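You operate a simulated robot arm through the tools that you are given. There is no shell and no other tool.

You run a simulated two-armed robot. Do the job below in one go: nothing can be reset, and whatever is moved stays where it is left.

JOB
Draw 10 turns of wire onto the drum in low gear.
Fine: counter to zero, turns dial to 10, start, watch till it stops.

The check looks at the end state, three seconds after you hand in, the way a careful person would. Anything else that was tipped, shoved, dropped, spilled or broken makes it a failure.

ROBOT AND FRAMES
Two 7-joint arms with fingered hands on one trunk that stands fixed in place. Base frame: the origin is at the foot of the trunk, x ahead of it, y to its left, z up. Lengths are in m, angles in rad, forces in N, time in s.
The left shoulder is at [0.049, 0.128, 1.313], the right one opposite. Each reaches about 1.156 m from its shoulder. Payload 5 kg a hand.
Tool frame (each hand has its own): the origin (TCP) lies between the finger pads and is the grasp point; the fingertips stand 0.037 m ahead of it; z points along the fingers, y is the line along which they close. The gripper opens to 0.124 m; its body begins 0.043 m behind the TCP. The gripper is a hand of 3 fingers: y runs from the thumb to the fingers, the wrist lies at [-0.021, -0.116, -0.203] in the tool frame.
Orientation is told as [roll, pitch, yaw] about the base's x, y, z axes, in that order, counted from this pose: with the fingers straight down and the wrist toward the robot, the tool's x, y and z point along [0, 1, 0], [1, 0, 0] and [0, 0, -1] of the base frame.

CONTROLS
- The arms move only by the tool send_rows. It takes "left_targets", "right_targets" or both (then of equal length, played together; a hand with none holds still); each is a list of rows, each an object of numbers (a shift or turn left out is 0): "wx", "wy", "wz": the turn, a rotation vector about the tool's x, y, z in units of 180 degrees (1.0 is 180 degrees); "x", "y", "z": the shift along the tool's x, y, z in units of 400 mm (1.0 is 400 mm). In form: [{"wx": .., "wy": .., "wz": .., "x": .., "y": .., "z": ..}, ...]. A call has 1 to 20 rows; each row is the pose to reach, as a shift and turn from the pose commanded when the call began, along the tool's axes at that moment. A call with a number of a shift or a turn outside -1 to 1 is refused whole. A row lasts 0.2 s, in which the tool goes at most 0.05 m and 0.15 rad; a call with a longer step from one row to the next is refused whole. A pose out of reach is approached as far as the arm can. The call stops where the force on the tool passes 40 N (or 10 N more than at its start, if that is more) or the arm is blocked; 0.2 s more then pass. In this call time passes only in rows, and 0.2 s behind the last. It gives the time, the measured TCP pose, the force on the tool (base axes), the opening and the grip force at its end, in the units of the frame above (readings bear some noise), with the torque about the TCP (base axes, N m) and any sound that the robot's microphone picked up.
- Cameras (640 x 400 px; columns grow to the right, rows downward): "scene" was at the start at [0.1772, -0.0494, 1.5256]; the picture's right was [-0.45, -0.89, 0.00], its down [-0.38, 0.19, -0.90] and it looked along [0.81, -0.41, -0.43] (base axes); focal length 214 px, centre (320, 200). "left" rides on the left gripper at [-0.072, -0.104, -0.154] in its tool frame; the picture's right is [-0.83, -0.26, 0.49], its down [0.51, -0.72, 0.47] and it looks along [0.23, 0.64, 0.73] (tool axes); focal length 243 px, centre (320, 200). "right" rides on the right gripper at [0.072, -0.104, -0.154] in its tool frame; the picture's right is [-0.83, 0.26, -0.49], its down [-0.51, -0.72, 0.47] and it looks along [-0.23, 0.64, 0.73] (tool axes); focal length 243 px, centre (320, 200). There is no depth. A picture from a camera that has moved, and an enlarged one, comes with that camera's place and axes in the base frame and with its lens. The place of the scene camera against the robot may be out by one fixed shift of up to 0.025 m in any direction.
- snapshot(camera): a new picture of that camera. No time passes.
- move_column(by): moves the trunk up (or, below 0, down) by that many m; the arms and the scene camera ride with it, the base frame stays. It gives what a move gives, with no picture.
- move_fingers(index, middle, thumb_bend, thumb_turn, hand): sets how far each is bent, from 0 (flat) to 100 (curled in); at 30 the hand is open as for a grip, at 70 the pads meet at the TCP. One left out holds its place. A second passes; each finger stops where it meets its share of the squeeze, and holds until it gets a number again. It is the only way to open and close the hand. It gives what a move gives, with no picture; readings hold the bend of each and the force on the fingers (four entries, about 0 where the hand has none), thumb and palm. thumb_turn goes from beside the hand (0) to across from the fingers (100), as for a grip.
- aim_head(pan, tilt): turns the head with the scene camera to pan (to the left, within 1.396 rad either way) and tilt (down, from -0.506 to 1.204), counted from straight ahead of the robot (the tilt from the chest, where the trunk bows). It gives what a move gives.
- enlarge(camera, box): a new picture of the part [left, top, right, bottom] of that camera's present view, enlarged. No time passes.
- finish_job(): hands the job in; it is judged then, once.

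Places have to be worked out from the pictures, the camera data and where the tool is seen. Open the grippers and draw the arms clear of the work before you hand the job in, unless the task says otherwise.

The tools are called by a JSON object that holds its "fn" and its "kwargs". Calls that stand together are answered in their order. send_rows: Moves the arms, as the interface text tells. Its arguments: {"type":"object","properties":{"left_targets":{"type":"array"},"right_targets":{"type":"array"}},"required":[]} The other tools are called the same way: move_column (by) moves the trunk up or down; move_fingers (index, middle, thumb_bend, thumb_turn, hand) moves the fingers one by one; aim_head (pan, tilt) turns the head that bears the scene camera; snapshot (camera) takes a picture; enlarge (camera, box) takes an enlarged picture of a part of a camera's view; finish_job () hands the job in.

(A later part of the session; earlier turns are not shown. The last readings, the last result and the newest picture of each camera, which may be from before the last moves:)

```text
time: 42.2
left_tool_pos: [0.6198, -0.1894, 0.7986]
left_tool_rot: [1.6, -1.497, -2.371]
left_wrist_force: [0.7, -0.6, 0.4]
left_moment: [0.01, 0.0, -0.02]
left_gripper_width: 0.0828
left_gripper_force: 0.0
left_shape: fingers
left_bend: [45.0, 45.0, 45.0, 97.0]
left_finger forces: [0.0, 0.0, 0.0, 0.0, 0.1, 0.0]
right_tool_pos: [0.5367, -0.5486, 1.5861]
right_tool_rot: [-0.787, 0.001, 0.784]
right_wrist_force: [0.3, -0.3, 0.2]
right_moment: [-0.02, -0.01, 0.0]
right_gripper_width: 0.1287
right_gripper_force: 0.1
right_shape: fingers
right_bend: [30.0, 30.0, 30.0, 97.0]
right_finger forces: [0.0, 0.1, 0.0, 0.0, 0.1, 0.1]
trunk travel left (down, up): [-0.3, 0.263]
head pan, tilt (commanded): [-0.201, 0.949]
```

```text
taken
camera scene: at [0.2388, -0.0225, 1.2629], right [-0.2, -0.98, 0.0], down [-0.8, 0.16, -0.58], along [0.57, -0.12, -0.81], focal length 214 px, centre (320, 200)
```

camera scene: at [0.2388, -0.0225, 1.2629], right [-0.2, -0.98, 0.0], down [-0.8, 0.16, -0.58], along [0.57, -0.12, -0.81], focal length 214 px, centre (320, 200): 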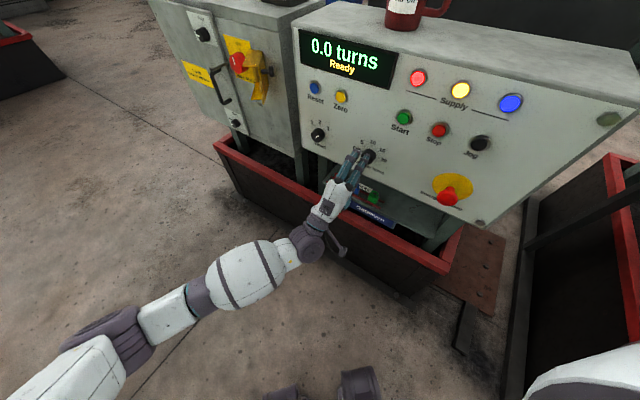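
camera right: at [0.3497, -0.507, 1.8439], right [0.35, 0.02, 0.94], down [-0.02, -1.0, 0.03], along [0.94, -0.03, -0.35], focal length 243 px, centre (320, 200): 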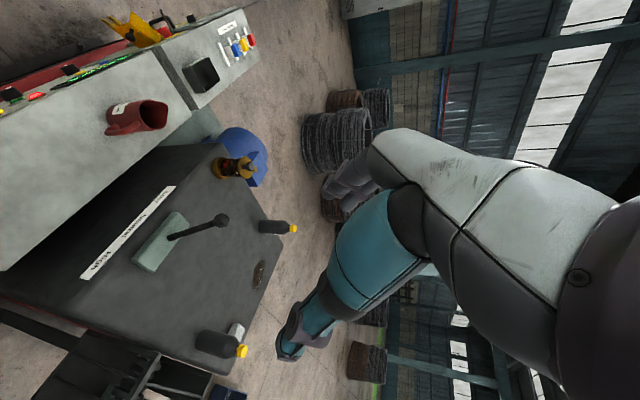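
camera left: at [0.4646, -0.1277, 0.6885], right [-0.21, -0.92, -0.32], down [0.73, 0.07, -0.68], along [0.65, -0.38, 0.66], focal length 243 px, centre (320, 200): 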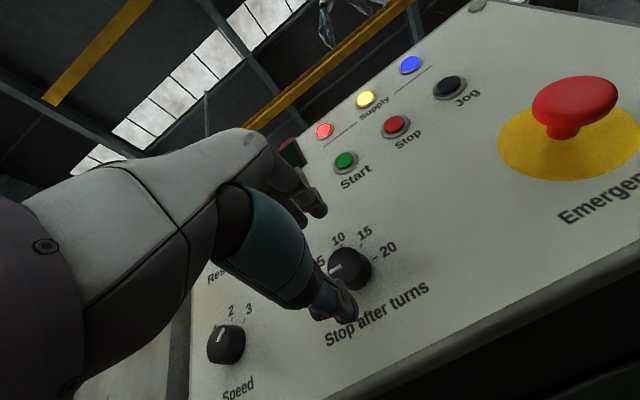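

The dial now lies between the thumb (below) and fingers (above), and the fingers are level and square. Still in free space, I test the roll range: +45°, then over to -45°, which is the starting angle for a 90° clockwise turn.

{"fn": "send_rows", "kwargs": {"left_targets": [{"wz": 0.045}, {"wz": 0.09}, {"wz": 0.135}, {"wz": 0.18}, {"wz": 0.225}, {"wz": 0.25}, {"wz": 0.205}, {"wz": 0.16}, {"wz": 0.115}, {"wz": 0.07}, {"wz": 0.025}, {"wz": -0.02}, {"wz": -0.065}, {"wz": -0.11}, {"wz": -0.155}, {"wz": -0.2}, {"wz": -0.245}, {"wz": -0.25}]}}

{"fn": "snapshot", "kwargs": {"camera": "left"}}

{"fn": "snapshot", "kwargs": {"camera": "scene"}}

{"fn": "enlarge", "kwargs": {"camera": "scene", "box": [290, 100, 450, 220]}}

```text
time: 46.0
left_tool_pos: [0.6197, -0.1891, 0.7987]
left_tool_rot: [-1.574, -0.858, 0.802]
left_wrist_force: [-0.9, 0.0, -0.9]
left_moment: [-0.01, 0.0, 0.0]
left_gripper_width: 0.0827
left_gripper_force: 0.1
left_shape: fingers
left_bend: [45.0, 45.0, 45.0, 97.0]
left_finger forces: [0.1, 0.0, 0.0, 0.1, 0.0, 0.0]
right_tool_pos: [0.5368, -0.5484, 1.5868]
right_tool_rot: [-0.785, -0.001, 0.784]
right_wrist_force: [-0.2, -0.5, -0.6]
right_moment: [0.01, 0.0, 0.01]
right_gripper_width: 0.1285
right_gripper_force: 0.0
right_shape: fingers
right_bend: [30.0, 30.0, 30.0, 97.0]
right_finger forces: [0.0, 0.1, 0.1, 0.0, 0.0, 0.0]
trunk travel left (down, up): [-0.3, 0.263]
head pan, tilt (commanded): [-0.201, 0.949]
```

```text
taken
camera left: at [0.4234, -0.1691, 0.7658], right [-0.21, -0.92, 0.35], down [0.28, -0.39, -0.88], along [0.94, -0.08, 0.34], focal length 243 px, centre (320, 200)
```

left: 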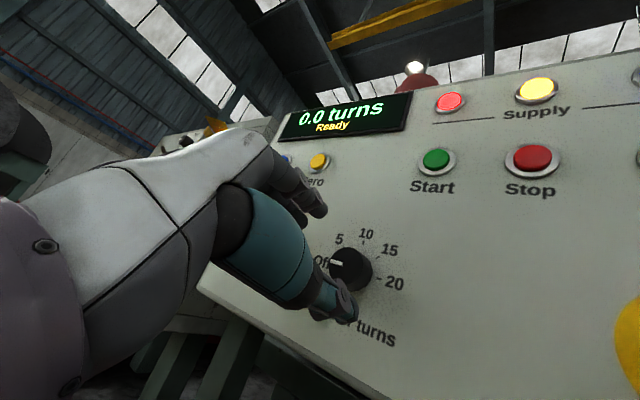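

```text
taken
camera scene: at [0.2389, -0.0224, 1.2629], right [-0.2, -0.98, 0.0], down [-0.8, 0.16, -0.58], along [0.57, -0.12, -0.81], focal length 214 px, centre (320, 200)
```

scene: 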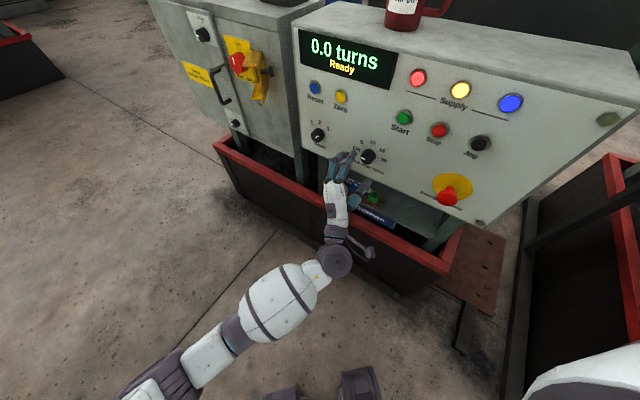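

```text
3.33 times, centred on (370, 160) of scene
camera zoom: at [0.2389, -0.0224, 1.2629], right [-0.2, -0.98, 0.0], down [-0.8, 0.16, -0.58], along [0.57, -0.12, -0.81], focal length 715 px, centre (153, 333)
```

zoom: 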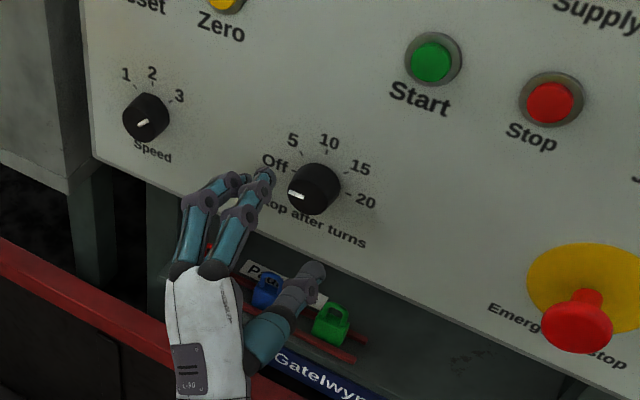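

The full ±45° roll works, and the dial lies on the tool axis within about 4 mm. I nudge 3.6 mm along y and advance 5 cm toward the knob.

{"fn": "send_rows", "kwargs": {"left_targets": [{"y": 0.009, "z": 0.03}, {"y": 0.009, "z": 0.06}, {"y": 0.009, "z": 0.09}, {"y": 0.009, "z": 0.11}, {"y": 0.009, "z": 0.125}]}}

{"fn": "snapshot", "kwargs": {"camera": "left"}}

{"fn": "enlarge", "kwargs": {"camera": "left", "box": [240, 160, 440, 340]}}

{"fn": "enlarge", "kwargs": {"camera": "scene", "box": [290, 100, 450, 220]}}

```text
time: 47.2
left_tool_pos: [0.6576, -0.2215, 0.8009]
left_tool_rot: [-1.574, -0.861, 0.801]
left_wrist_force: [-0.6, 0.1, -0.4]
left_moment: [-0.01, 0.02, 0.02]
left_gripper_width: 0.0827
left_gripper_force: 0.1
left_shape: fingers
left_bend: [45.0, 45.0, 45.0, 97.0]
left_finger forces: [0.0, 0.1, 0.0, 0.1, 0.1, 0.1]
right_tool_pos: [0.538, -0.5494, 1.5871]
right_tool_rot: [-0.786, -0.001, 0.784]
right_wrist_force: [-1.0, -0.1, 0.8]
right_moment: [-0.02, 0.01, 0.01]
right_gripper_width: 0.1286
right_gripper_force: 0.1
right_shape: fingers
right_bend: [30.0, 30.0, 30.0, 97.0]
right_finger forces: [0.1, 0.0, 0.0, 0.1, 0.0, 0.0]
trunk travel left (down, up): [-0.3, 0.263]
head pan, tilt (commanded): [-0.201, 0.949]
```

```text
taken
camera left: at [0.4615, -0.2027, 0.7689], right [-0.21, -0.92, 0.34], down [0.28, -0.39, -0.88], along [0.94, -0.08, 0.34], focal length 243 px, centre (320, 200)
```

left: 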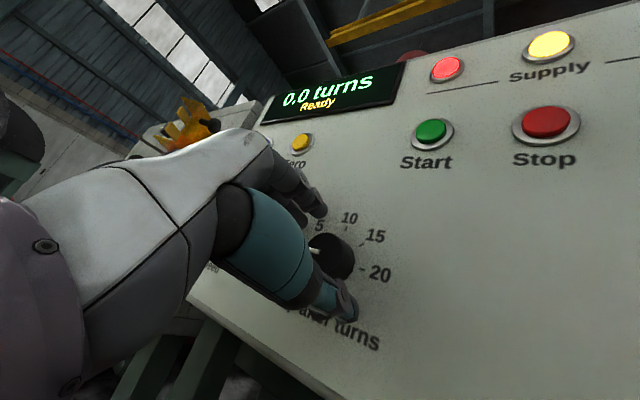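

```text
2.22 times, centred on (340, 250) of left
camera zoom: at [0.4615, -0.2027, 0.7689], right [-0.21, -0.92, 0.34], down [0.28, -0.39, -0.88], along [0.94, -0.08, 0.34], focal length 539 px, centre (276, 89)
```

zoom: 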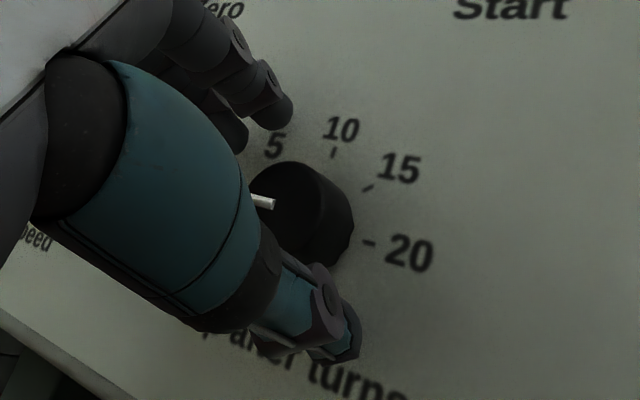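

```text
3.33 times, centred on (370, 160) of scene
camera zoom: at [0.2388, -0.0227, 1.2629], right [-0.2, -0.98, 0.0], down [-0.8, 0.16, -0.58], along [0.57, -0.12, -0.81], focal length 715 px, centre (153, 333)
```

zoom: 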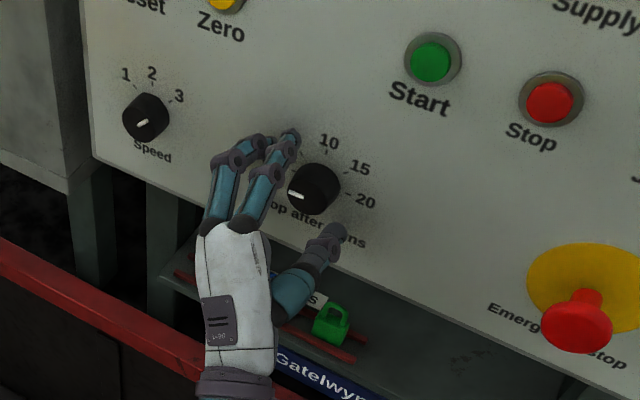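

The knob sits centred between the two fingertips above-left and the thumb below-right, with no contact. I advance another 12 mm so the tips overlap the knob's depth.

{"fn": "send_rows", "kwargs": {"left_targets": [{"z": 0.01}, {"z": 0.02}, {"z": 0.03}]}}

{"fn": "enlarge", "kwargs": {"camera": "left", "box": [240, 160, 440, 340]}}

{"fn": "enlarge", "kwargs": {"camera": "scene", "box": [330, 115, 410, 185]}}

```text
time: 48.0
left_tool_pos: [0.6641, -0.2266, 0.8026]
left_tool_rot: [-1.581, -0.858, 0.808]
left_wrist_force: [-26.7, 30.8, 0.4]
left_moment: [-0.24, -0.18, 0.67]
left_gripper_width: 0.0839
left_gripper_force: 21.1
left_shape: fingers
left_bend: [45.0, 43.0, 45.0, 97.0]
left_finger forces: [0.5, 28.1, 0.0, 0.0, 12.5, 0.2]
right_tool_pos: [0.5347, -0.5439, 1.5901]
right_tool_rot: [-0.789, 0.002, 0.786]
right_wrist_force: [0.6, -0.1, 0.3]
right_moment: [0.01, 0.02, 0.02]
right_gripper_width: 0.1285
right_gripper_force: 0.0
right_shape: fingers
right_bend: [30.0, 30.0, 30.0, 97.0]
right_finger forces: [0.0, 0.0, 0.1, 0.0, 0.1, 0.1]
trunk travel left (down, up): [-0.3, 0.263]
head pan, tilt (commanded): [-0.201, 0.949]
```

```text
2.22 times, centred on (340, 250) of left
camera zoom: at [0.4681, -0.2083, 0.7702], right [-0.2, -0.92, 0.35], down [0.28, -0.39, -0.87], along [0.94, -0.08, 0.34], focal length 539 px, centre (276, 89)
```

zoom: 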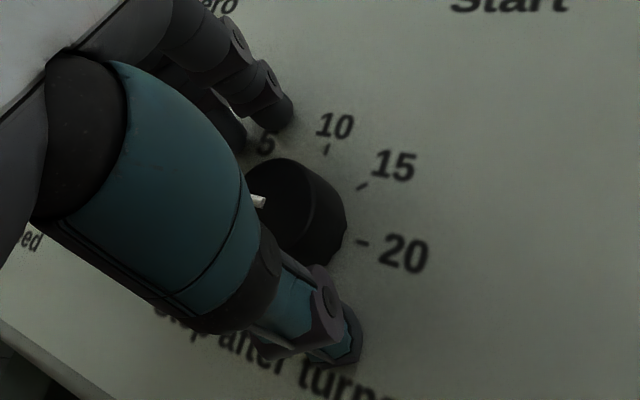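

```text
5.71 times, centred on (370, 150) of scene
camera zoom: at [0.2361, -0.0194, 1.2635], right [-0.2, -0.98, 0.0], down [-0.8, 0.16, -0.58], along [0.57, -0.12, -0.81], focal length 1226 px, centre (34, 486)
```

zoom: 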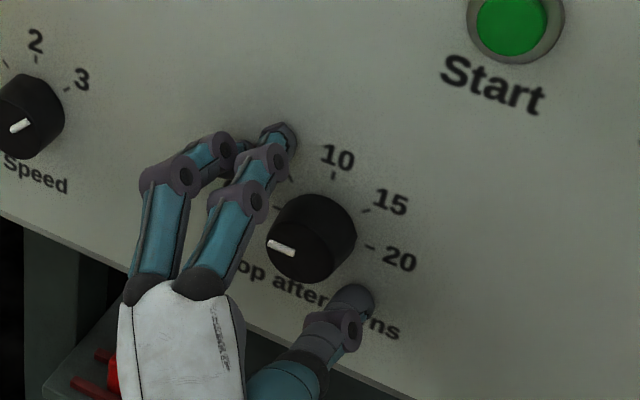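

The tips touched the panel (middle 28 N, thumb 12 N), so the surface is at this depth. I back off 8 mm of command and pre-close the fingers nearer the knob's roughly 45 mm width.

{"fn": "send_rows", "kwargs": {"left_targets": [{"z": -0.012}, {"z": -0.024}]}}

{"fn": "move_fingers", "kwargs": {"hand": "left", "index": 53, "middle": 53, "thumb_bend": 53}}

{"fn": "enlarge", "kwargs": {"camera": "scene", "box": [330, 115, 410, 185]}}

{"fn": "enlarge", "kwargs": {"camera": "left", "box": [240, 160, 440, 340]}}

```text
time: 48.6
left_tool_pos: [0.6575, -0.2244, 0.8013]
left_tool_rot: [-1.573, -0.86, 0.801]
left_wrist_force: [-0.1, -0.1, 1.1]
left_moment: [-0.01, 0.02, -0.02]
left_gripper_width: 0.0835
left_gripper_force: 0.1
left_shape: fingers
left_bend: [45.0, 45.0, 45.0, 97.0]
left_finger forces: [0.0, 0.0, 0.0, 0.0, 0.0, 0.0]
right_tool_pos: [0.5378, -0.5491, 1.5869]
right_tool_rot: [-0.786, 0.002, 0.787]
right_wrist_force: [-0.8, -0.2, 0.5]
right_moment: [0.0, -0.02, -0.01]
right_gripper_width: 0.1287
right_gripper_force: 0.2
right_shape: fingers
right_bend: [30.0, 30.0, 30.0, 97.0]
right_finger forces: [0.0, 0.0, 0.1, 0.0, 0.0, 0.0]
trunk travel left (down, up): [-0.3, 0.263]
head pan, tilt (commanded): [-0.201, 0.949]
```

```text
time: 49.6
left_tool_pos: [0.6583, -0.2232, 0.8]
left_tool_rot: [-1.576, -0.861, 0.799]
left_wrist_force: [-0.7, 0.2, -0.3]
left_moment: [-0.02, 0.01, -0.02]
left_gripper_width: 0.059
left_gripper_force: 0.1
left_shape: fingers
left_bend: [53.0, 53.0, 53.0, 98.0]
left_finger forces: [0.0, 0.0, 0.0, 0.0, 0.0, 0.1]
right_tool_pos: [0.5368, -0.5484, 1.5876]
right_tool_rot: [-0.784, 0.0, 0.786]
right_wrist_force: [0.6, -0.2, -0.7]
right_moment: [0.02, 0.0, 0.03]
right_gripper_width: 0.1288
right_gripper_force: 0.0
right_shape: fingers
right_bend: [30.0, 30.0, 30.0, 97.0]
right_finger forces: [0.0, 0.0, 0.0, 0.1, 0.1, 0.1]
trunk travel left (down, up): [-0.3, 0.263]
head pan, tilt (commanded): [-0.201, 0.949]
```

```text
5.71 times, centred on (370, 150) of scene
camera zoom: at [0.2387, -0.0225, 1.263], right [-0.2, -0.98, 0.0], down [-0.8, 0.16, -0.58], along [0.57, -0.12, -0.81], focal length 1226 px, centre (34, 486)
```

zoom: 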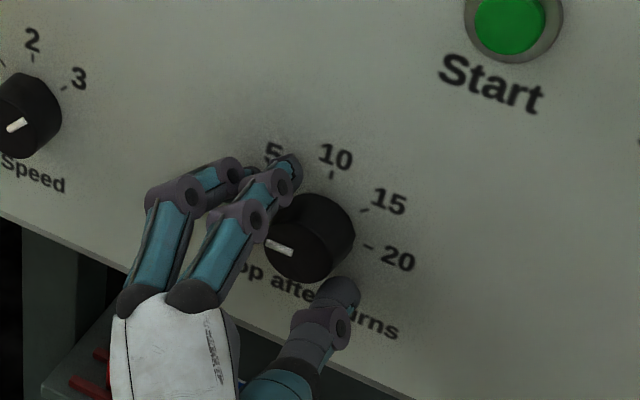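

```text
2.22 times, centred on (340, 250) of left
camera zoom: at [0.4625, -0.2047, 0.7685], right [-0.21, -0.92, 0.34], down [0.28, -0.39, -0.88], along [0.94, -0.08, 0.34], focal length 539 px, centre (276, 89)
```

zoom: 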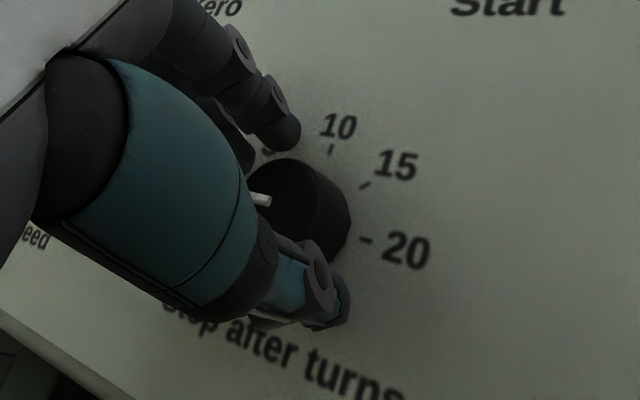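

The fingers now hug the knob with a few mm clearance each side. I advance 8 mm to get deeper on the knob.

{"fn": "send_rows", "kwargs": {"left_targets": [{"z": 0.007}, {"z": 0.014}, {"z": 0.02}]}}

{"fn": "enlarge", "kwargs": {"camera": "left", "box": [240, 160, 440, 340]}}

```text
time: 50.4
left_tool_pos: [0.6634, -0.2257, 0.8015]
left_tool_rot: [-1.578, -0.86, 0.807]
left_wrist_force: [-23.3, 26.5, -1.1]
left_moment: [-0.08, 0.06, 0.08]
left_gripper_width: 0.0592
left_gripper_force: 17.9
left_shape: fingers
left_bend: [53.0, 53.0, 53.0, 98.0]
left_finger forces: [7.5, 12.5, 0.0, 0.0, 14.9, 0.0]
right_tool_pos: [0.535, -0.5455, 1.5881]
right_tool_rot: [-0.788, 0.0, 0.785]
right_wrist_force: [0.0, 0.0, -0.7]
right_moment: [0.0, -0.01, 0.0]
right_gripper_width: 0.1288
right_gripper_force: 0.1
right_shape: fingers
right_bend: [30.0, 30.0, 30.0, 97.0]
right_finger forces: [0.0, 0.0, 0.0, 0.1, 0.0, 0.0]
trunk travel left (down, up): [-0.3, 0.263]
head pan, tilt (commanded): [-0.201, 0.949]
```

```text
2.22 times, centred on (340, 250) of left
camera zoom: at [0.4666, -0.2075, 0.7692], right [-0.2, -0.92, 0.35], down [0.28, -0.39, -0.88], along [0.94, -0.08, 0.34], focal length 539 px, centre (276, 89)
```

zoom: 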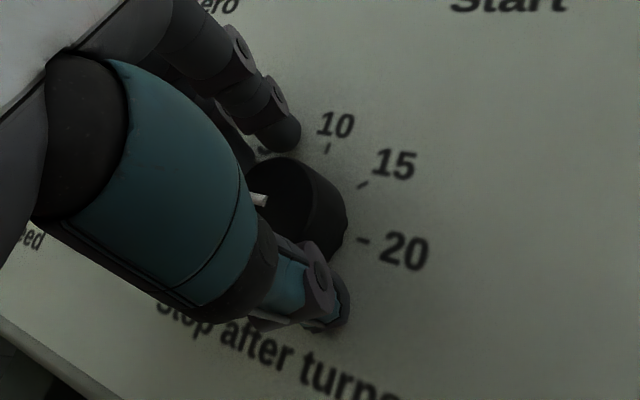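

All three tips touch the panel evenly. I back off 4 mm of command so they just clear it, then close onto the knob.

{"fn": "send_rows", "kwargs": {"left_targets": [{"z": -0.005}, {"z": -0.01}]}}

{"fn": "move_fingers", "kwargs": {"hand": "left", "index": 66, "middle": 66, "thumb_bend": 66}}

{"fn": "enlarge", "kwargs": {"camera": "left", "box": [240, 160, 440, 340]}}

{"fn": "enlarge", "kwargs": {"camera": "scene", "box": [330, 115, 410, 185]}}

```text
time: 51.0
left_tool_pos: [0.6607, -0.2264, 0.8002]
left_tool_rot: [-1.575, -0.862, 0.8]
left_wrist_force: [-1.8, 3.6, 0.1]
left_moment: [-0.08, -0.01, 0.17]
left_gripper_width: 0.0583
left_gripper_force: 2.0
left_shape: fingers
left_bend: [53.0, 53.0, 53.0, 98.0]
left_finger forces: [0.0, 3.7, 0.0, 0.0, 0.1, 0.0]
right_tool_pos: [0.538, -0.5492, 1.5861]
right_tool_rot: [-0.787, 0.0, 0.786]
right_wrist_force: [0.5, -0.6, 0.5]
right_moment: [0.02, 0.01, -0.02]
right_gripper_width: 0.1288
right_gripper_force: 0.0
right_shape: fingers
right_bend: [30.0, 30.0, 30.0, 97.0]
right_finger forces: [0.0, 0.0, 0.0, 0.0, 0.0, 0.0]
trunk travel left (down, up): [-0.3, 0.263]
head pan, tilt (commanded): [-0.201, 0.949]
```

```text
time: 52.0
left_tool_pos: [0.662, -0.2265, 0.8008]
left_tool_rot: [-1.574, -0.861, 0.802]
left_wrist_force: [-2.5, -3.1, -0.9]
left_moment: [0.03, -0.02, -0.11]
left_gripper_width: 0.0407
left_gripper_force: 9.8
left_shape: fingers
left_bend: [61.0, 64.0, 59.0, 99.0]
left_finger forces: [5.3, 2.3, 0.0, 0.1, 10.8, 0.0]
right_tool_pos: [0.5366, -0.5486, 1.5858]
right_tool_rot: [-0.786, 0.001, 0.786]
right_wrist_force: [0.4, 0.4, -0.7]
right_moment: [0.0, 0.0, -0.02]
right_gripper_width: 0.1287
right_gripper_force: 0.0
right_shape: fingers
right_bend: [30.0, 30.0, 30.0, 97.0]
right_finger forces: [0.0, 0.0, 0.0, 0.0, 0.0, 0.1]
trunk travel left (down, up): [-0.3, 0.263]
head pan, tilt (commanded): [-0.201, 0.949]
```

```text
2.22 times, centred on (340, 250) of left
camera zoom: at [0.4651, -0.207, 0.7687], right [-0.21, -0.92, 0.34], down [0.28, -0.39, -0.88], along [0.94, -0.08, 0.34], focal length 539 px, centre (276, 89)
```

zoom: 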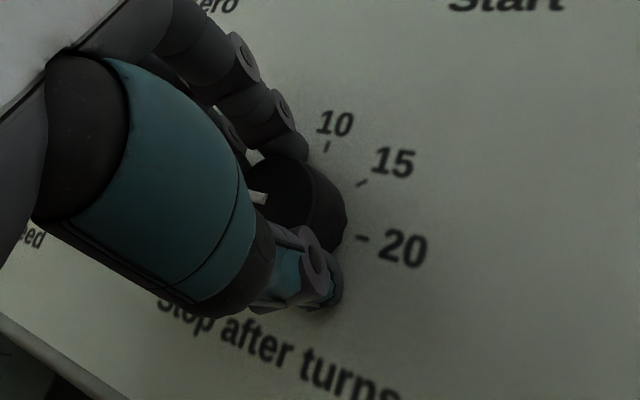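

```text
5.71 times, centred on (370, 150) of scene
camera zoom: at [0.2387, -0.0229, 1.263], right [-0.2, -0.98, 0.0], down [-0.8, 0.16, -0.58], along [0.57, -0.12, -0.81], focal length 1226 px, centre (34, 486)
```

zoom: 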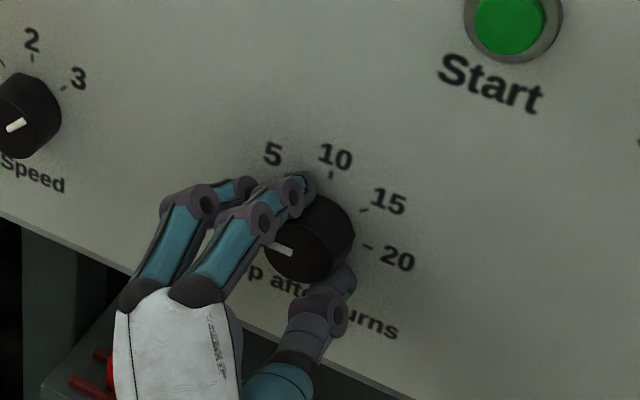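

The knob is gripped (index 5 N, middle 2 N, thumb 11 N). I turn clockwise 45° first and look at the pointer.

{"fn": "send_rows", "kwargs": {"left_targets": [{"wz": 0.04}, {"wz": 0.08}, {"wz": 0.12}, {"wz": 0.16}, {"wz": 0.2}, {"wz": 0.24}]}}

{"fn": "enlarge", "kwargs": {"camera": "scene", "box": [330, 115, 410, 185]}}

{"fn": "snapshot", "kwargs": {"camera": "left"}}

```text
time: 53.4
left_tool_pos: [0.6607, -0.2259, 0.8012]
left_tool_rot: [1.635, -1.525, -2.405]
left_wrist_force: [-0.9, -3.6, 2.9]
left_moment: [-0.13, -0.14, -0.1]
left_gripper_width: 0.0404
left_gripper_force: 10.0
left_shape: fingers
left_bend: [60.0, 64.0, 60.0, 99.0]
left_finger forces: [8.4, 3.0, 0.0, 0.0, 7.3, 0.1]
right_tool_pos: [0.5368, -0.5488, 1.5865]
right_tool_rot: [-0.784, -0.001, 0.787]
right_wrist_force: [-0.1, 1.1, -0.2]
right_moment: [-0.01, -0.02, 0.0]
right_gripper_width: 0.1289
right_gripper_force: 0.1
right_shape: fingers
right_bend: [30.0, 30.0, 30.0, 97.0]
right_finger forces: [0.1, 0.1, 0.0, 0.1, 0.0, 0.0]
trunk travel left (down, up): [-0.3, 0.263]
head pan, tilt (commanded): [-0.201, 0.949]
```

```text
5.71 times, centred on (370, 150) of scene
camera zoom: at [0.2383, -0.0228, 1.2631], right [-0.2, -0.98, 0.0], down [-0.8, 0.16, -0.58], along [0.57, -0.12, -0.81], focal length 1226 px, centre (34, 486)
```

zoom: 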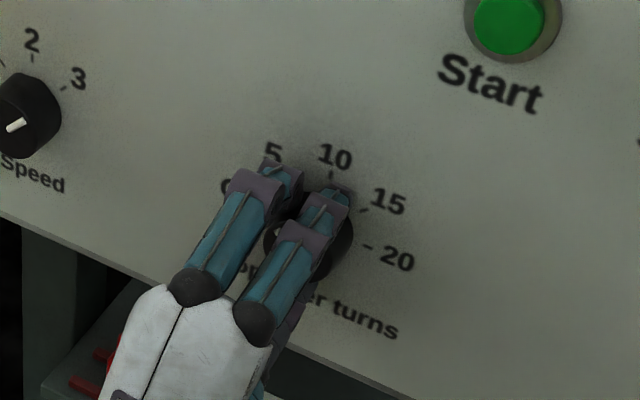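

```text
taken
camera left: at [0.5036, -0.1676, 0.6932], right [-0.22, -0.93, -0.3], down [0.72, 0.06, -0.7], along [0.66, -0.36, 0.65], focal length 243 px, centre (320, 200)
```

left: 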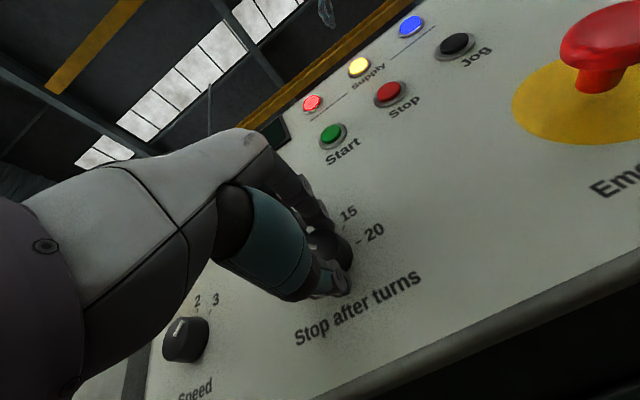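

The hand turned without slipping off, but the fingers hide the pointer. I zoom in with the left camera.

{"fn": "enlarge", "kwargs": {"camera": "left", "box": [280, 190, 390, 310]}}

{"fn": "enlarge", "kwargs": {"camera": "scene", "box": [350, 130, 395, 175]}}

```text
3.33 times, centred on (335, 250) of left
camera zoom: at [0.5036, -0.1676, 0.6932], right [-0.22, -0.93, -0.3], down [0.72, 0.06, -0.7], along [0.66, -0.36, 0.65], focal length 809 px, centre (270, 33)
```

zoom: 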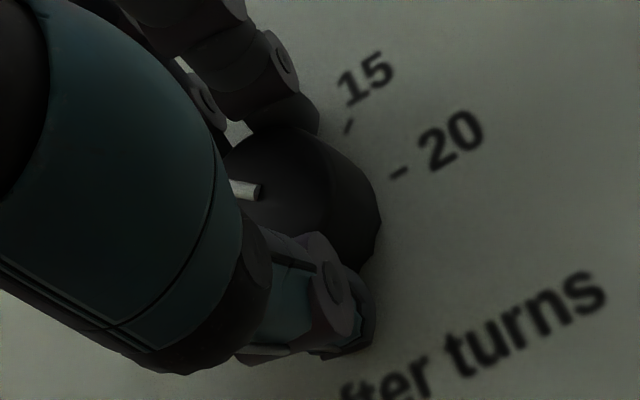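

```text
8.89 times, centred on (372, 152) of scene
camera zoom: at [0.2383, -0.0228, 1.2631], right [-0.2, -0.98, 0.0], down [-0.8, 0.16, -0.58], along [0.57, -0.12, -0.81], focal length 1906 px, centre (-147, 622)
```

zoom: 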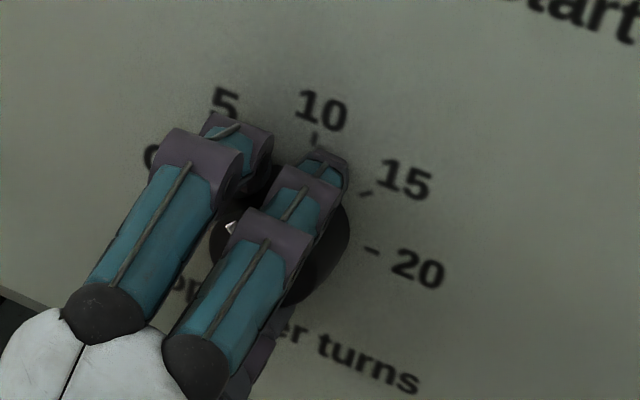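

The pointer kept its place relative to the hand, so the knob turned about 43° and now points near 5. I turn the remaining 47°.

{"fn": "send_rows", "kwargs": {"left_targets": [{"wz": 0.04}, {"wz": 0.08}, {"wz": 0.12}, {"wz": 0.16}, {"wz": 0.2}, {"wz": 0.24}, {"wz": 0.26}]}}

{"fn": "enlarge", "kwargs": {"camera": "scene", "box": [340, 120, 405, 180]}}

{"fn": "enlarge", "kwargs": {"camera": "left", "box": [280, 190, 390, 310]}}

```text
time: 55.0
left_tool_pos: [0.6605, -0.2252, 0.8022]
left_tool_rot: [1.575, -0.707, -2.346]
left_wrist_force: [-5.4, -5.6, 5.0]
left_moment: [-0.14, -0.17, -0.37]
left_gripper_width: 0.0403
left_gripper_force: 10.6
left_shape: fingers
left_bend: [58.0, 63.0, 61.0, 99.0]
left_finger forces: [10.3, 5.1, 0.1, 0.0, 5.8, 0.0]
right_tool_pos: [0.5365, -0.5492, 1.5871]
right_tool_rot: [-0.784, -0.003, 0.786]
right_wrist_force: [-0.2, -0.3, 0.1]
right_moment: [0.01, 0.04, -0.02]
right_gripper_width: 0.1286
right_gripper_force: 0.0
right_shape: fingers
right_bend: [30.0, 30.0, 30.0, 97.0]
right_finger forces: [0.0, 0.0, 0.0, 0.0, 0.0, 0.1]
trunk travel left (down, up): [-0.3, 0.263]
head pan, tilt (commanded): [-0.201, 0.949]
```

```text
6.67 times, centred on (372, 150) of scene
camera zoom: at [0.2377, -0.0229, 1.2632], right [-0.2, -0.98, 0.0], down [-0.8, 0.16, -0.58], along [0.57, -0.12, -0.81], focal length 1430 px, centre (-30, 533)
```

zoom: 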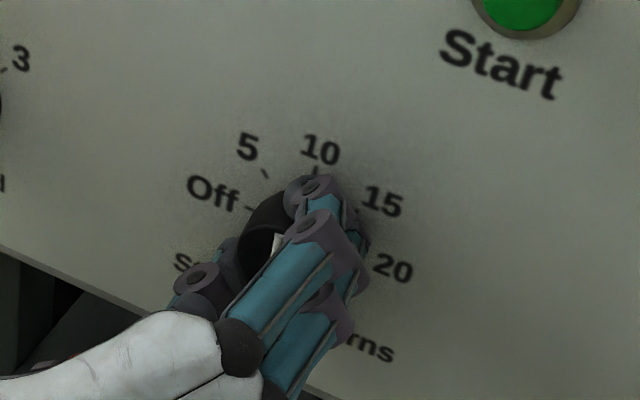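

```text
3.33 times, centred on (335, 250) of left
camera zoom: at [0.5729, -0.0962, 0.678], right [0.12, -0.59, -0.8], down [0.95, 0.3, -0.08], along [0.29, -0.75, 0.6], focal length 809 px, centre (270, 33)
```

zoom: 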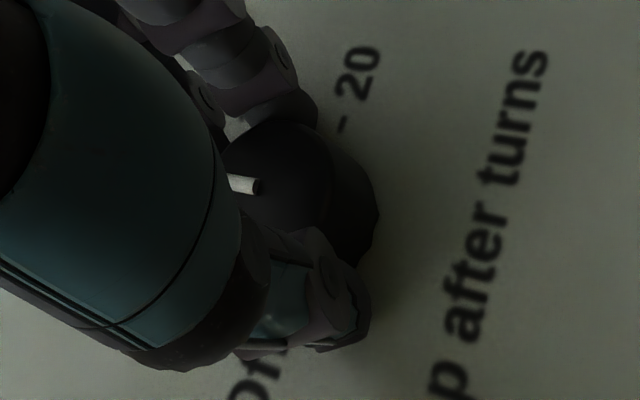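

The pointer stayed fixed in the hand frame, so the knob should be at 10. I release the knob by opening the fingers and look.

{"fn": "move_fingers", "kwargs": {"hand": "left", "index": 48, "middle": 48, "thumb_bend": 48}}

{"fn": "enlarge", "kwargs": {"camera": "scene", "box": [340, 120, 405, 180]}}

{"fn": "enlarge", "kwargs": {"camera": "left", "box": [280, 190, 390, 310]}}

```text
time: 56.0
left_tool_pos: [0.6616, -0.2255, 0.8009]
left_tool_rot: [1.574, -0.711, -2.345]
left_wrist_force: [-2.8, 4.0, -2.1]
left_moment: [-0.12, -0.05, 0.0]
left_gripper_width: 0.0735
left_gripper_force: 2.0
left_shape: fingers
left_bend: [48.0, 49.0, 48.0, 98.0]
left_finger forces: [0.1, 4.6, 0.0, 0.1, 0.0, 0.0]
right_tool_pos: [0.5361, -0.5475, 1.5863]
right_tool_rot: [-0.787, 0.0, 0.784]
right_wrist_force: [0.7, 0.5, 0.2]
right_moment: [0.02, -0.02, -0.05]
right_gripper_width: 0.1288
right_gripper_force: 0.1
right_shape: fingers
right_bend: [30.0, 30.0, 30.0, 97.0]
right_finger forces: [0.0, 0.1, 0.0, 0.1, 0.0, 0.0]
trunk travel left (down, up): [-0.3, 0.263]
head pan, tilt (commanded): [-0.201, 0.949]
```

```text
6.67 times, centred on (372, 150) of scene
camera zoom: at [0.2385, -0.0223, 1.263], right [-0.2, -0.98, 0.0], down [-0.8, 0.16, -0.58], along [0.57, -0.12, -0.81], focal length 1430 px, centre (-30, 533)
```

zoom: 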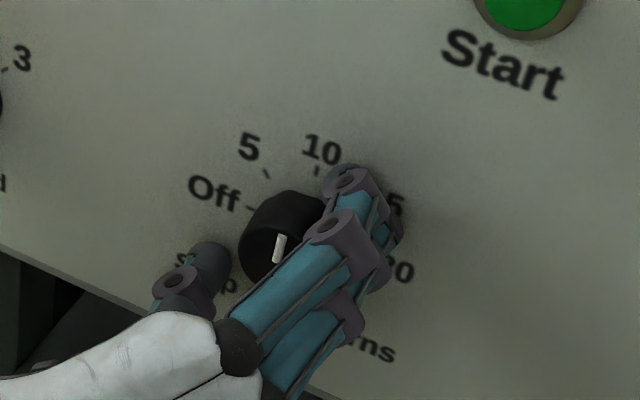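

```text
3.33 times, centred on (335, 250) of left
camera zoom: at [0.5734, -0.0958, 0.6774], right [0.12, -0.59, -0.8], down [0.95, 0.3, -0.09], along [0.29, -0.75, 0.6], focal length 809 px, centre (270, 33)
```

zoom: 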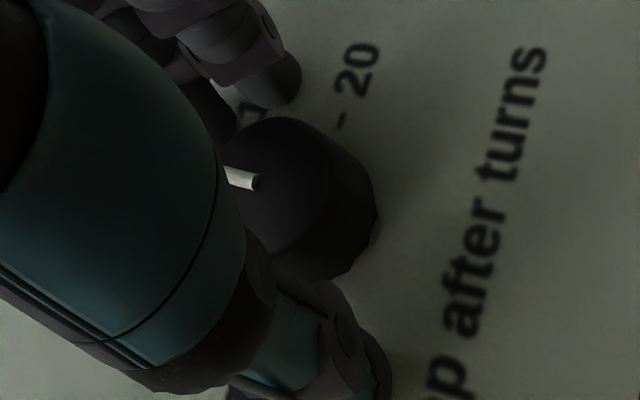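

The pointer now stands upright toward 10. I withdraw straight back 7 cm and check the whole dial.

{"fn": "send_rows", "kwargs": {"left_targets": [{"z": -0.04}, {"z": -0.09}, {"z": -0.14}, {"z": -0.18}]}}

{"fn": "enlarge", "kwargs": {"camera": "scene", "box": [300, 100, 430, 200]}}

{"fn": "snapshot", "kwargs": {"camera": "left"}}

```text
time: 57.0
left_tool_pos: [0.6112, -0.1763, 0.8001]
left_tool_rot: [1.572, -0.709, -2.345]
left_wrist_force: [-0.4, 0.2, -0.3]
left_moment: [0.0, -0.01, -0.03]
left_gripper_width: 0.0735
left_gripper_force: 0.0
left_shape: fingers
left_bend: [48.0, 48.0, 48.0, 98.0]
left_finger forces: [0.1, 0.0, 0.1, 0.0, 0.1, 0.0]
right_tool_pos: [0.5362, -0.548, 1.5865]
right_tool_rot: [-0.786, 0.0, 0.786]
right_wrist_force: [0.5, -0.2, -0.8]
right_moment: [-0.04, -0.01, 0.01]
right_gripper_width: 0.1286
right_gripper_force: 0.0
right_shape: fingers
right_bend: [30.0, 30.0, 30.0, 97.0]
right_finger forces: [0.0, 0.1, 0.0, 0.1, 0.1, 0.0]
trunk travel left (down, up): [-0.3, 0.263]
head pan, tilt (commanded): [-0.201, 0.949]
```

```text
4.00 times, centred on (365, 150) of scene
camera zoom: at [0.2384, -0.0222, 1.263], right [-0.2, -0.98, 0.0], down [-0.8, 0.16, -0.58], along [0.57, -0.12, -0.81], focal length 858 px, centre (140, 400)
```

zoom: 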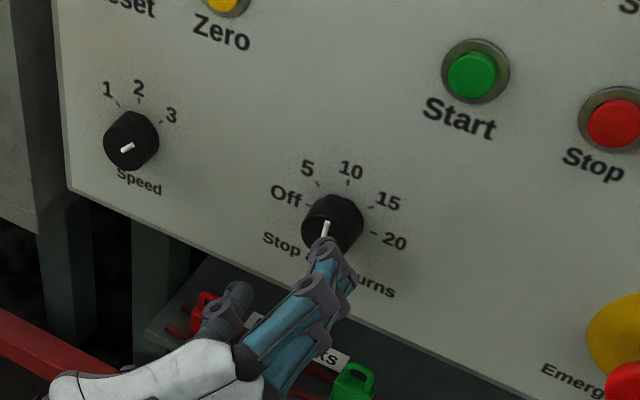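

```text
taken
camera left: at [0.5224, -0.0462, 0.6774], right [0.12, -0.59, -0.8], down [0.95, 0.3, -0.08], along [0.29, -0.75, 0.6], focal length 243 px, centre (320, 200)
```

left: 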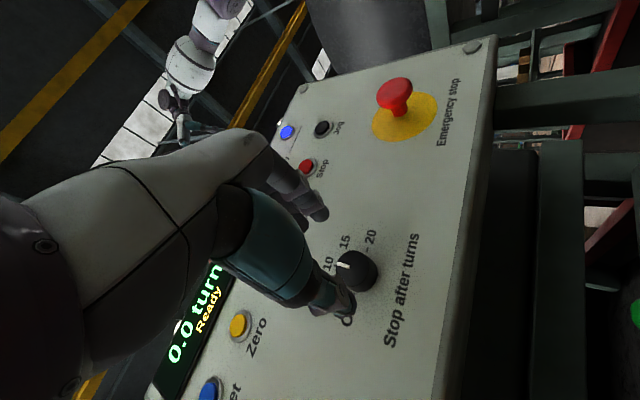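

The turns dial points at 10, and the display shows 0.0 turns, Ready. I roll the hand back 94° and raise it in front of Start, staying about 6 cm off the panel.

{"fn": "send_rows", "kwargs": {"left_targets": [{"x": 0.009, "y": 0.0245, "wz": -0.04}, {"x": 0.018, "y": 0.049, "wz": -0.08}, {"x": 0.027, "y": 0.0736, "wz": -0.12}, {"x": 0.0363, "y": 0.098, "wz": -0.16}, {"x": 0.0454, "y": 0.1227, "wz": -0.2}, {"x": 0.0545, "y": 0.147, "wz": -0.24}, {"x": 0.0635, "y": 0.1718, "wz": -0.28}, {"x": 0.0726, "y": 0.196, "wz": -0.32}, {"x": 0.0817, "y": 0.221, "wz": -0.36}, {"x": 0.0908, "y": 0.245, "wz": -0.4}, {"x": 0.1, "y": 0.27, "wz": -0.44}, {"x": 0.109, "y": 0.2945, "wz": -0.48}, {"x": 0.118, "y": 0.319, "wz": -0.52}]}}

{"fn": "move_fingers", "kwargs": {"hand": "left", "index": 55, "middle": 100, "thumb_bend": 60, "thumb_turn": 0}}

{"fn": "snapshot", "kwargs": {"camera": "left"}}

{"fn": "enlarge", "kwargs": {"camera": "scene", "box": [290, 20, 490, 200]}}

```text
time: 59.8
left_tool_pos: [0.5629, -0.2222, 0.9206]
left_tool_rot: [-1.575, -0.796, 0.8]
left_wrist_force: [-0.7, 0.4, -0.7]
left_moment: [-0.02, 0.0, 0.03]
left_gripper_width: 0.0733
left_gripper_force: 0.0
left_shape: fingers
left_bend: [48.0, 48.0, 48.0, 98.0]
left_finger forces: [0.1, 0.0, 0.1, 0.0, 0.0, 0.0]
right_tool_pos: [0.5361, -0.5493, 1.586]
right_tool_rot: [-0.785, -0.002, 0.785]
right_wrist_force: [-0.5, 0.2, 0.1]
right_moment: [-0.02, 0.01, 0.0]
right_gripper_width: 0.1287
right_gripper_force: 0.1
right_shape: fingers
right_bend: [30.0, 30.0, 30.0, 97.0]
right_finger forces: [0.1, 0.0, 0.0, 0.0, 0.1, 0.0]
trunk travel left (down, up): [-0.3, 0.263]
head pan, tilt (commanded): [-0.201, 0.949]
```

```text
time: 60.8
left_tool_pos: [0.5635, -0.2223, 0.9201]
left_tool_rot: [-1.575, -0.798, 0.801]
left_wrist_force: [0.1, 0.5, 0.0]
left_moment: [0.01, -0.04, -0.01]
left_gripper_width: 0.1313
left_gripper_force: 0.1
left_shape: fingers
left_bend: [55.0, 100.0, 60.0, 0.0]
left_finger forces: [0.0, 0.0, 0.1, 0.0, 0.1, 0.0]
right_tool_pos: [0.536, -0.5476, 1.5875]
right_tool_rot: [-0.786, -0.001, 0.784]
right_wrist_force: [0.6, -0.3, 0.0]
right_moment: [-0.03, -0.02, 0.01]
right_gripper_width: 0.1287
right_gripper_force: 0.1
right_shape: fingers
right_bend: [30.0, 30.0, 30.0, 97.0]
right_finger forces: [0.1, 0.0, 0.1, 0.0, 0.0, 0.0]
trunk travel left (down, up): [-0.3, 0.263]
head pan, tilt (commanded): [-0.201, 0.949]
```

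```text
taken
camera left: at [0.3664, -0.204, 0.8954], right [-0.19, -0.9, 0.39], down [0.24, -0.43, -0.87], along [0.95, -0.07, 0.3], focal length 243 px, centre (320, 200)
```

left: 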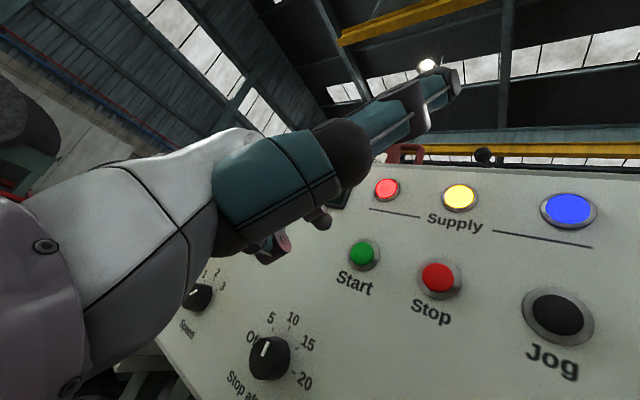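

```text
2.22 times, centred on (390, 110) of scene
camera zoom: at [0.2387, -0.0226, 1.263], right [-0.2, -0.98, 0.0], down [-0.8, 0.16, -0.58], along [0.57, -0.12, -0.81], focal length 477 px, centre (164, 400)
```

zoom: 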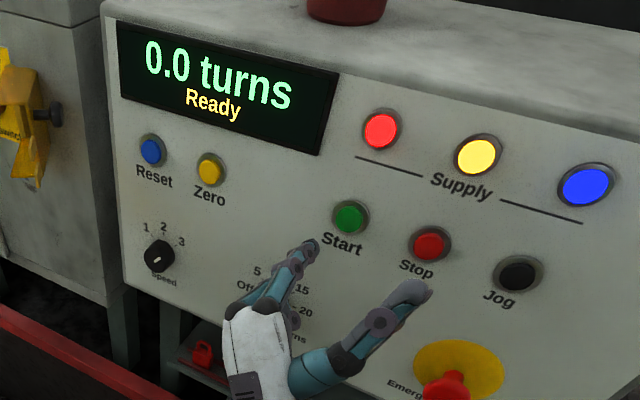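

Start lies 7 cm ahead of the index tip, within 3 mm sideways, and the thumb stays about 9 cm behind the tip, clear of Stop and the emergency stop. I approach to about 7 mm and verify.

{"fn": "send_rows", "kwargs": {"left_targets": [{"x": -0.001, "y": -0.003, "z": 0.045}, {"x": -0.002, "y": -0.006, "z": 0.09}, {"x": -0.003, "y": -0.009, "z": 0.13}, {"x": -0.0035, "y": -0.011, "z": 0.158}]}}

{"fn": "enlarge", "kwargs": {"camera": "left", "box": [260, 140, 480, 300]}}

{"fn": "enlarge", "kwargs": {"camera": "scene", "box": [340, 60, 500, 200]}}

```text
time: 61.8
left_tool_pos: [0.6057, -0.2684, 0.9173]
left_tool_rot: [-1.572, -0.798, 0.801]
left_wrist_force: [-0.1, -0.4, -0.6]
left_moment: [-0.03, -0.02, 0.0]
left_gripper_width: 0.1312
left_gripper_force: 0.0
left_shape: fingers
left_bend: [55.0, 100.0, 60.0, 0.0]
left_finger forces: [0.1, 0.0, 0.0, 0.1, 0.0, 0.1]
right_tool_pos: [0.5382, -0.5492, 1.5856]
right_tool_rot: [-0.784, 0.0, 0.786]
right_wrist_force: [0.3, 0.8, 0.5]
right_moment: [0.0, 0.0, 0.02]
right_gripper_width: 0.1287
right_gripper_force: 0.1
right_shape: fingers
right_bend: [30.0, 30.0, 30.0, 97.0]
right_finger forces: [0.0, 0.1, 0.1, 0.1, 0.1, 0.0]
trunk travel left (down, up): [-0.3, 0.263]
head pan, tilt (commanded): [-0.201, 0.949]
```

```text
2.50 times, centred on (370, 220) of left
camera zoom: at [0.4089, -0.2505, 0.8924], right [-0.19, -0.9, 0.39], down [0.24, -0.43, -0.87], along [0.95, -0.07, 0.3], focal length 606 px, centre (195, 150)
```

zoom: 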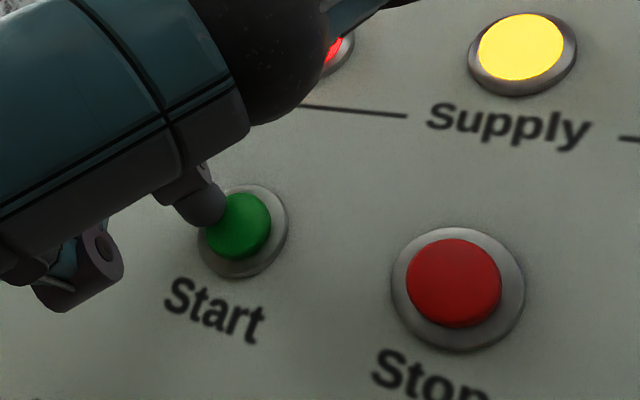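

```text
2.86 times, centred on (420, 130) of scene
camera zoom: at [0.239, -0.0228, 1.2629], right [-0.2, -0.98, 0.0], down [-0.8, 0.16, -0.58], along [0.57, -0.12, -0.81], focal length 613 px, centre (34, 400)
```

zoom: 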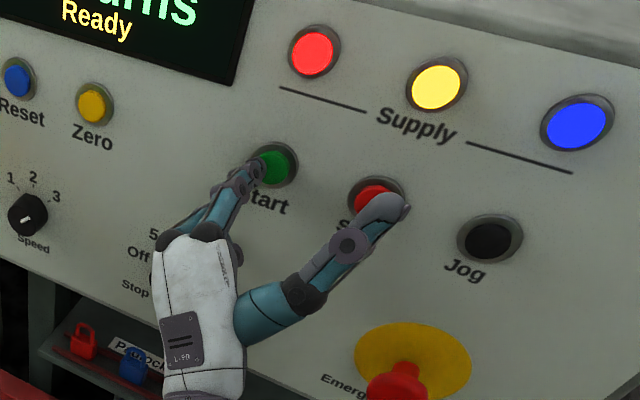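

The tip is just in front of Start but about 7 mm left of centre, and the thumb is really about 11 cm off the panel. I shift right 7 mm and press in small steps.

{"fn": "send_rows", "kwargs": {"left_targets": [{"x": -0.0148, "y": -0.0105}, {"x": -0.0148, "y": -0.0105, "z": 0.01}, {"x": -0.0148, "y": -0.0105, "z": 0.0175}, {"x": -0.0148, "y": -0.0105, "z": 0.0225}, {"x": -0.0148, "y": -0.0105, "z": 0.0265}]}}

{"fn": "enlarge", "kwargs": {"camera": "scene", "box": [290, 20, 490, 200]}}

{"fn": "enlarge", "kwargs": {"camera": "left", "box": [260, 140, 480, 300]}}

```text
time: 63.0
left_tool_pos: [0.6069, -0.2784, 0.9191]
left_tool_rot: [-1.578, -0.795, 0.805]
left_wrist_force: [-16.7, 16.5, -0.9]
left_moment: [-0.59, -0.58, 0.42]
left_gripper_width: 0.1306
left_gripper_force: 12.1
left_shape: fingers
left_bend: [56.0, 100.0, 60.0, 0.0]
left_finger forces: [24.0, 0.1, 0.0, 0.0, 0.0, 0.0]
right_tool_pos: [0.5345, -0.5451, 1.5884]
right_tool_rot: [-0.787, 0.001, 0.786]
right_wrist_force: [0.2, 0.4, 1.5]
right_moment: [0.02, -0.02, 0.0]
right_gripper_width: 0.1287
right_gripper_force: 0.0
right_shape: fingers
right_bend: [30.0, 30.0, 30.0, 97.0]
right_finger forces: [0.0, 0.0, 0.0, 0.0, 0.1, 0.1]
trunk travel left (down, up): [-0.3, 0.263]
head pan, tilt (commanded): [-0.201, 0.949]
heard: click
```

```text
2.22 times, centred on (390, 110) of scene
camera zoom: at [0.2366, -0.0205, 1.2634], right [-0.2, -0.98, 0.0], down [-0.8, 0.16, -0.58], along [0.57, -0.12, -0.81], focal length 477 px, centre (164, 400)
```

zoom: 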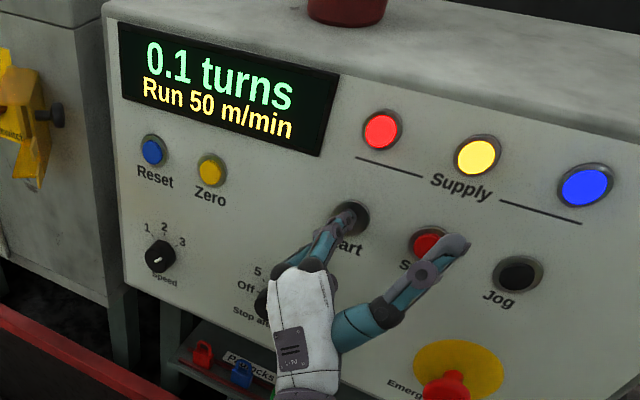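

```text
2.50 times, centred on (370, 220) of left
camera zoom: at [0.4099, -0.2616, 0.8949], right [-0.19, -0.9, 0.4], down [0.24, -0.43, -0.87], along [0.95, -0.07, 0.3], focal length 606 px, centre (195, 150)
```

zoom: 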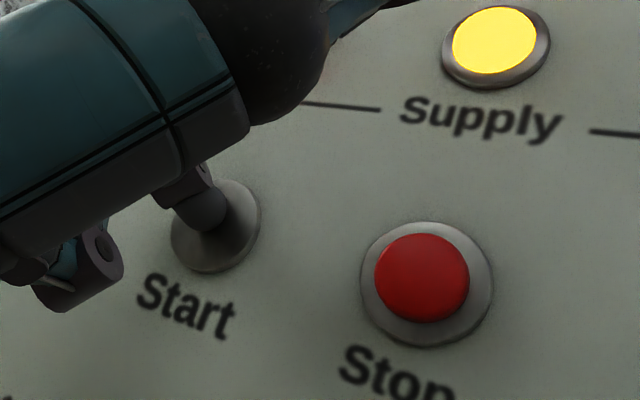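

It runs: the display shows 0.1 turns, Run 50 m/min. I withdraw the finger straight back and watch.

{"fn": "send_rows", "kwargs": {"left_targets": [{"z": -0.05}, {"z": -0.1}, {"z": -0.16}, {"z": -0.22}]}}

{"fn": "snapshot", "kwargs": {"camera": "scene"}}

{"fn": "enlarge", "kwargs": {"camera": "scene", "box": [290, 20, 490, 200]}}

```text
time: 64.0
left_tool_pos: [0.5433, -0.2184, 0.9177]
left_tool_rot: [-1.574, -0.799, 0.802]
left_wrist_force: [-0.4, 0.3, 0.5]
left_moment: [0.04, 0.0, 0.05]
left_gripper_width: 0.1309
left_gripper_force: 0.0
left_shape: fingers
left_bend: [55.0, 100.0, 60.0, 0.0]
left_finger forces: [0.0, 0.1, 0.0, 0.0, 0.0, 0.0]
right_tool_pos: [0.5373, -0.5476, 1.5876]
right_tool_rot: [-0.787, 0.001, 0.786]
right_wrist_force: [0.0, 0.2, -0.7]
right_moment: [-0.02, -0.01, -0.02]
right_gripper_width: 0.1291
right_gripper_force: 0.0
right_shape: fingers
right_bend: [30.0, 30.0, 30.0, 97.0]
right_finger forces: [0.0, 0.0, 0.0, 0.0, 0.0, 0.1]
trunk travel left (down, up): [-0.3, 0.263]
head pan, tilt (commanded): [-0.201, 0.949]
```

```text
taken
camera scene: at [0.2381, -0.022, 1.2631], right [-0.2, -0.98, 0.0], down [-0.8, 0.16, -0.58], along [0.57, -0.12, -0.81], focal length 214 px, centre (320, 200)
```

scene: 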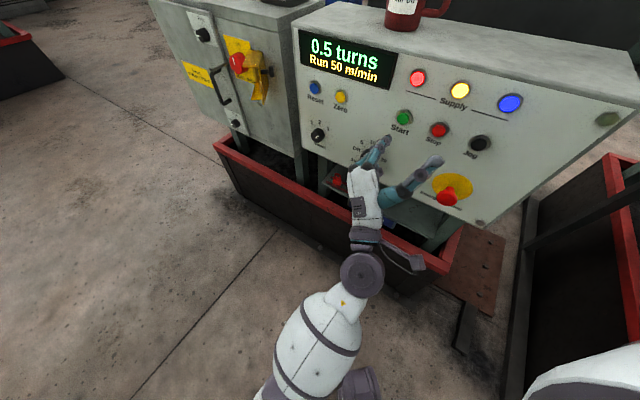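

```text
2.22 times, centred on (390, 110) of scene
camera zoom: at [0.2381, -0.022, 1.2631], right [-0.2, -0.98, 0.0], down [-0.8, 0.16, -0.58], along [0.57, -0.12, -0.81], focal length 477 px, centre (164, 400)
```

zoom: 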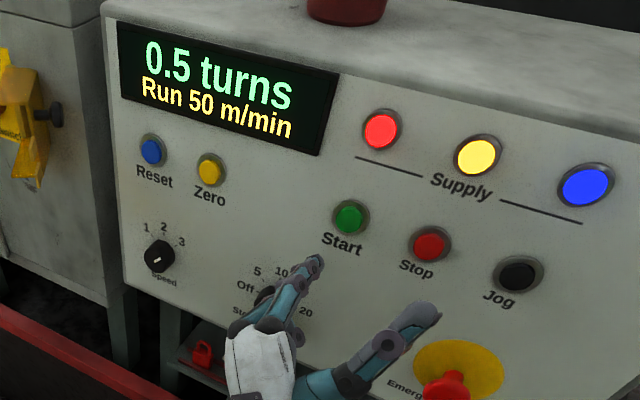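

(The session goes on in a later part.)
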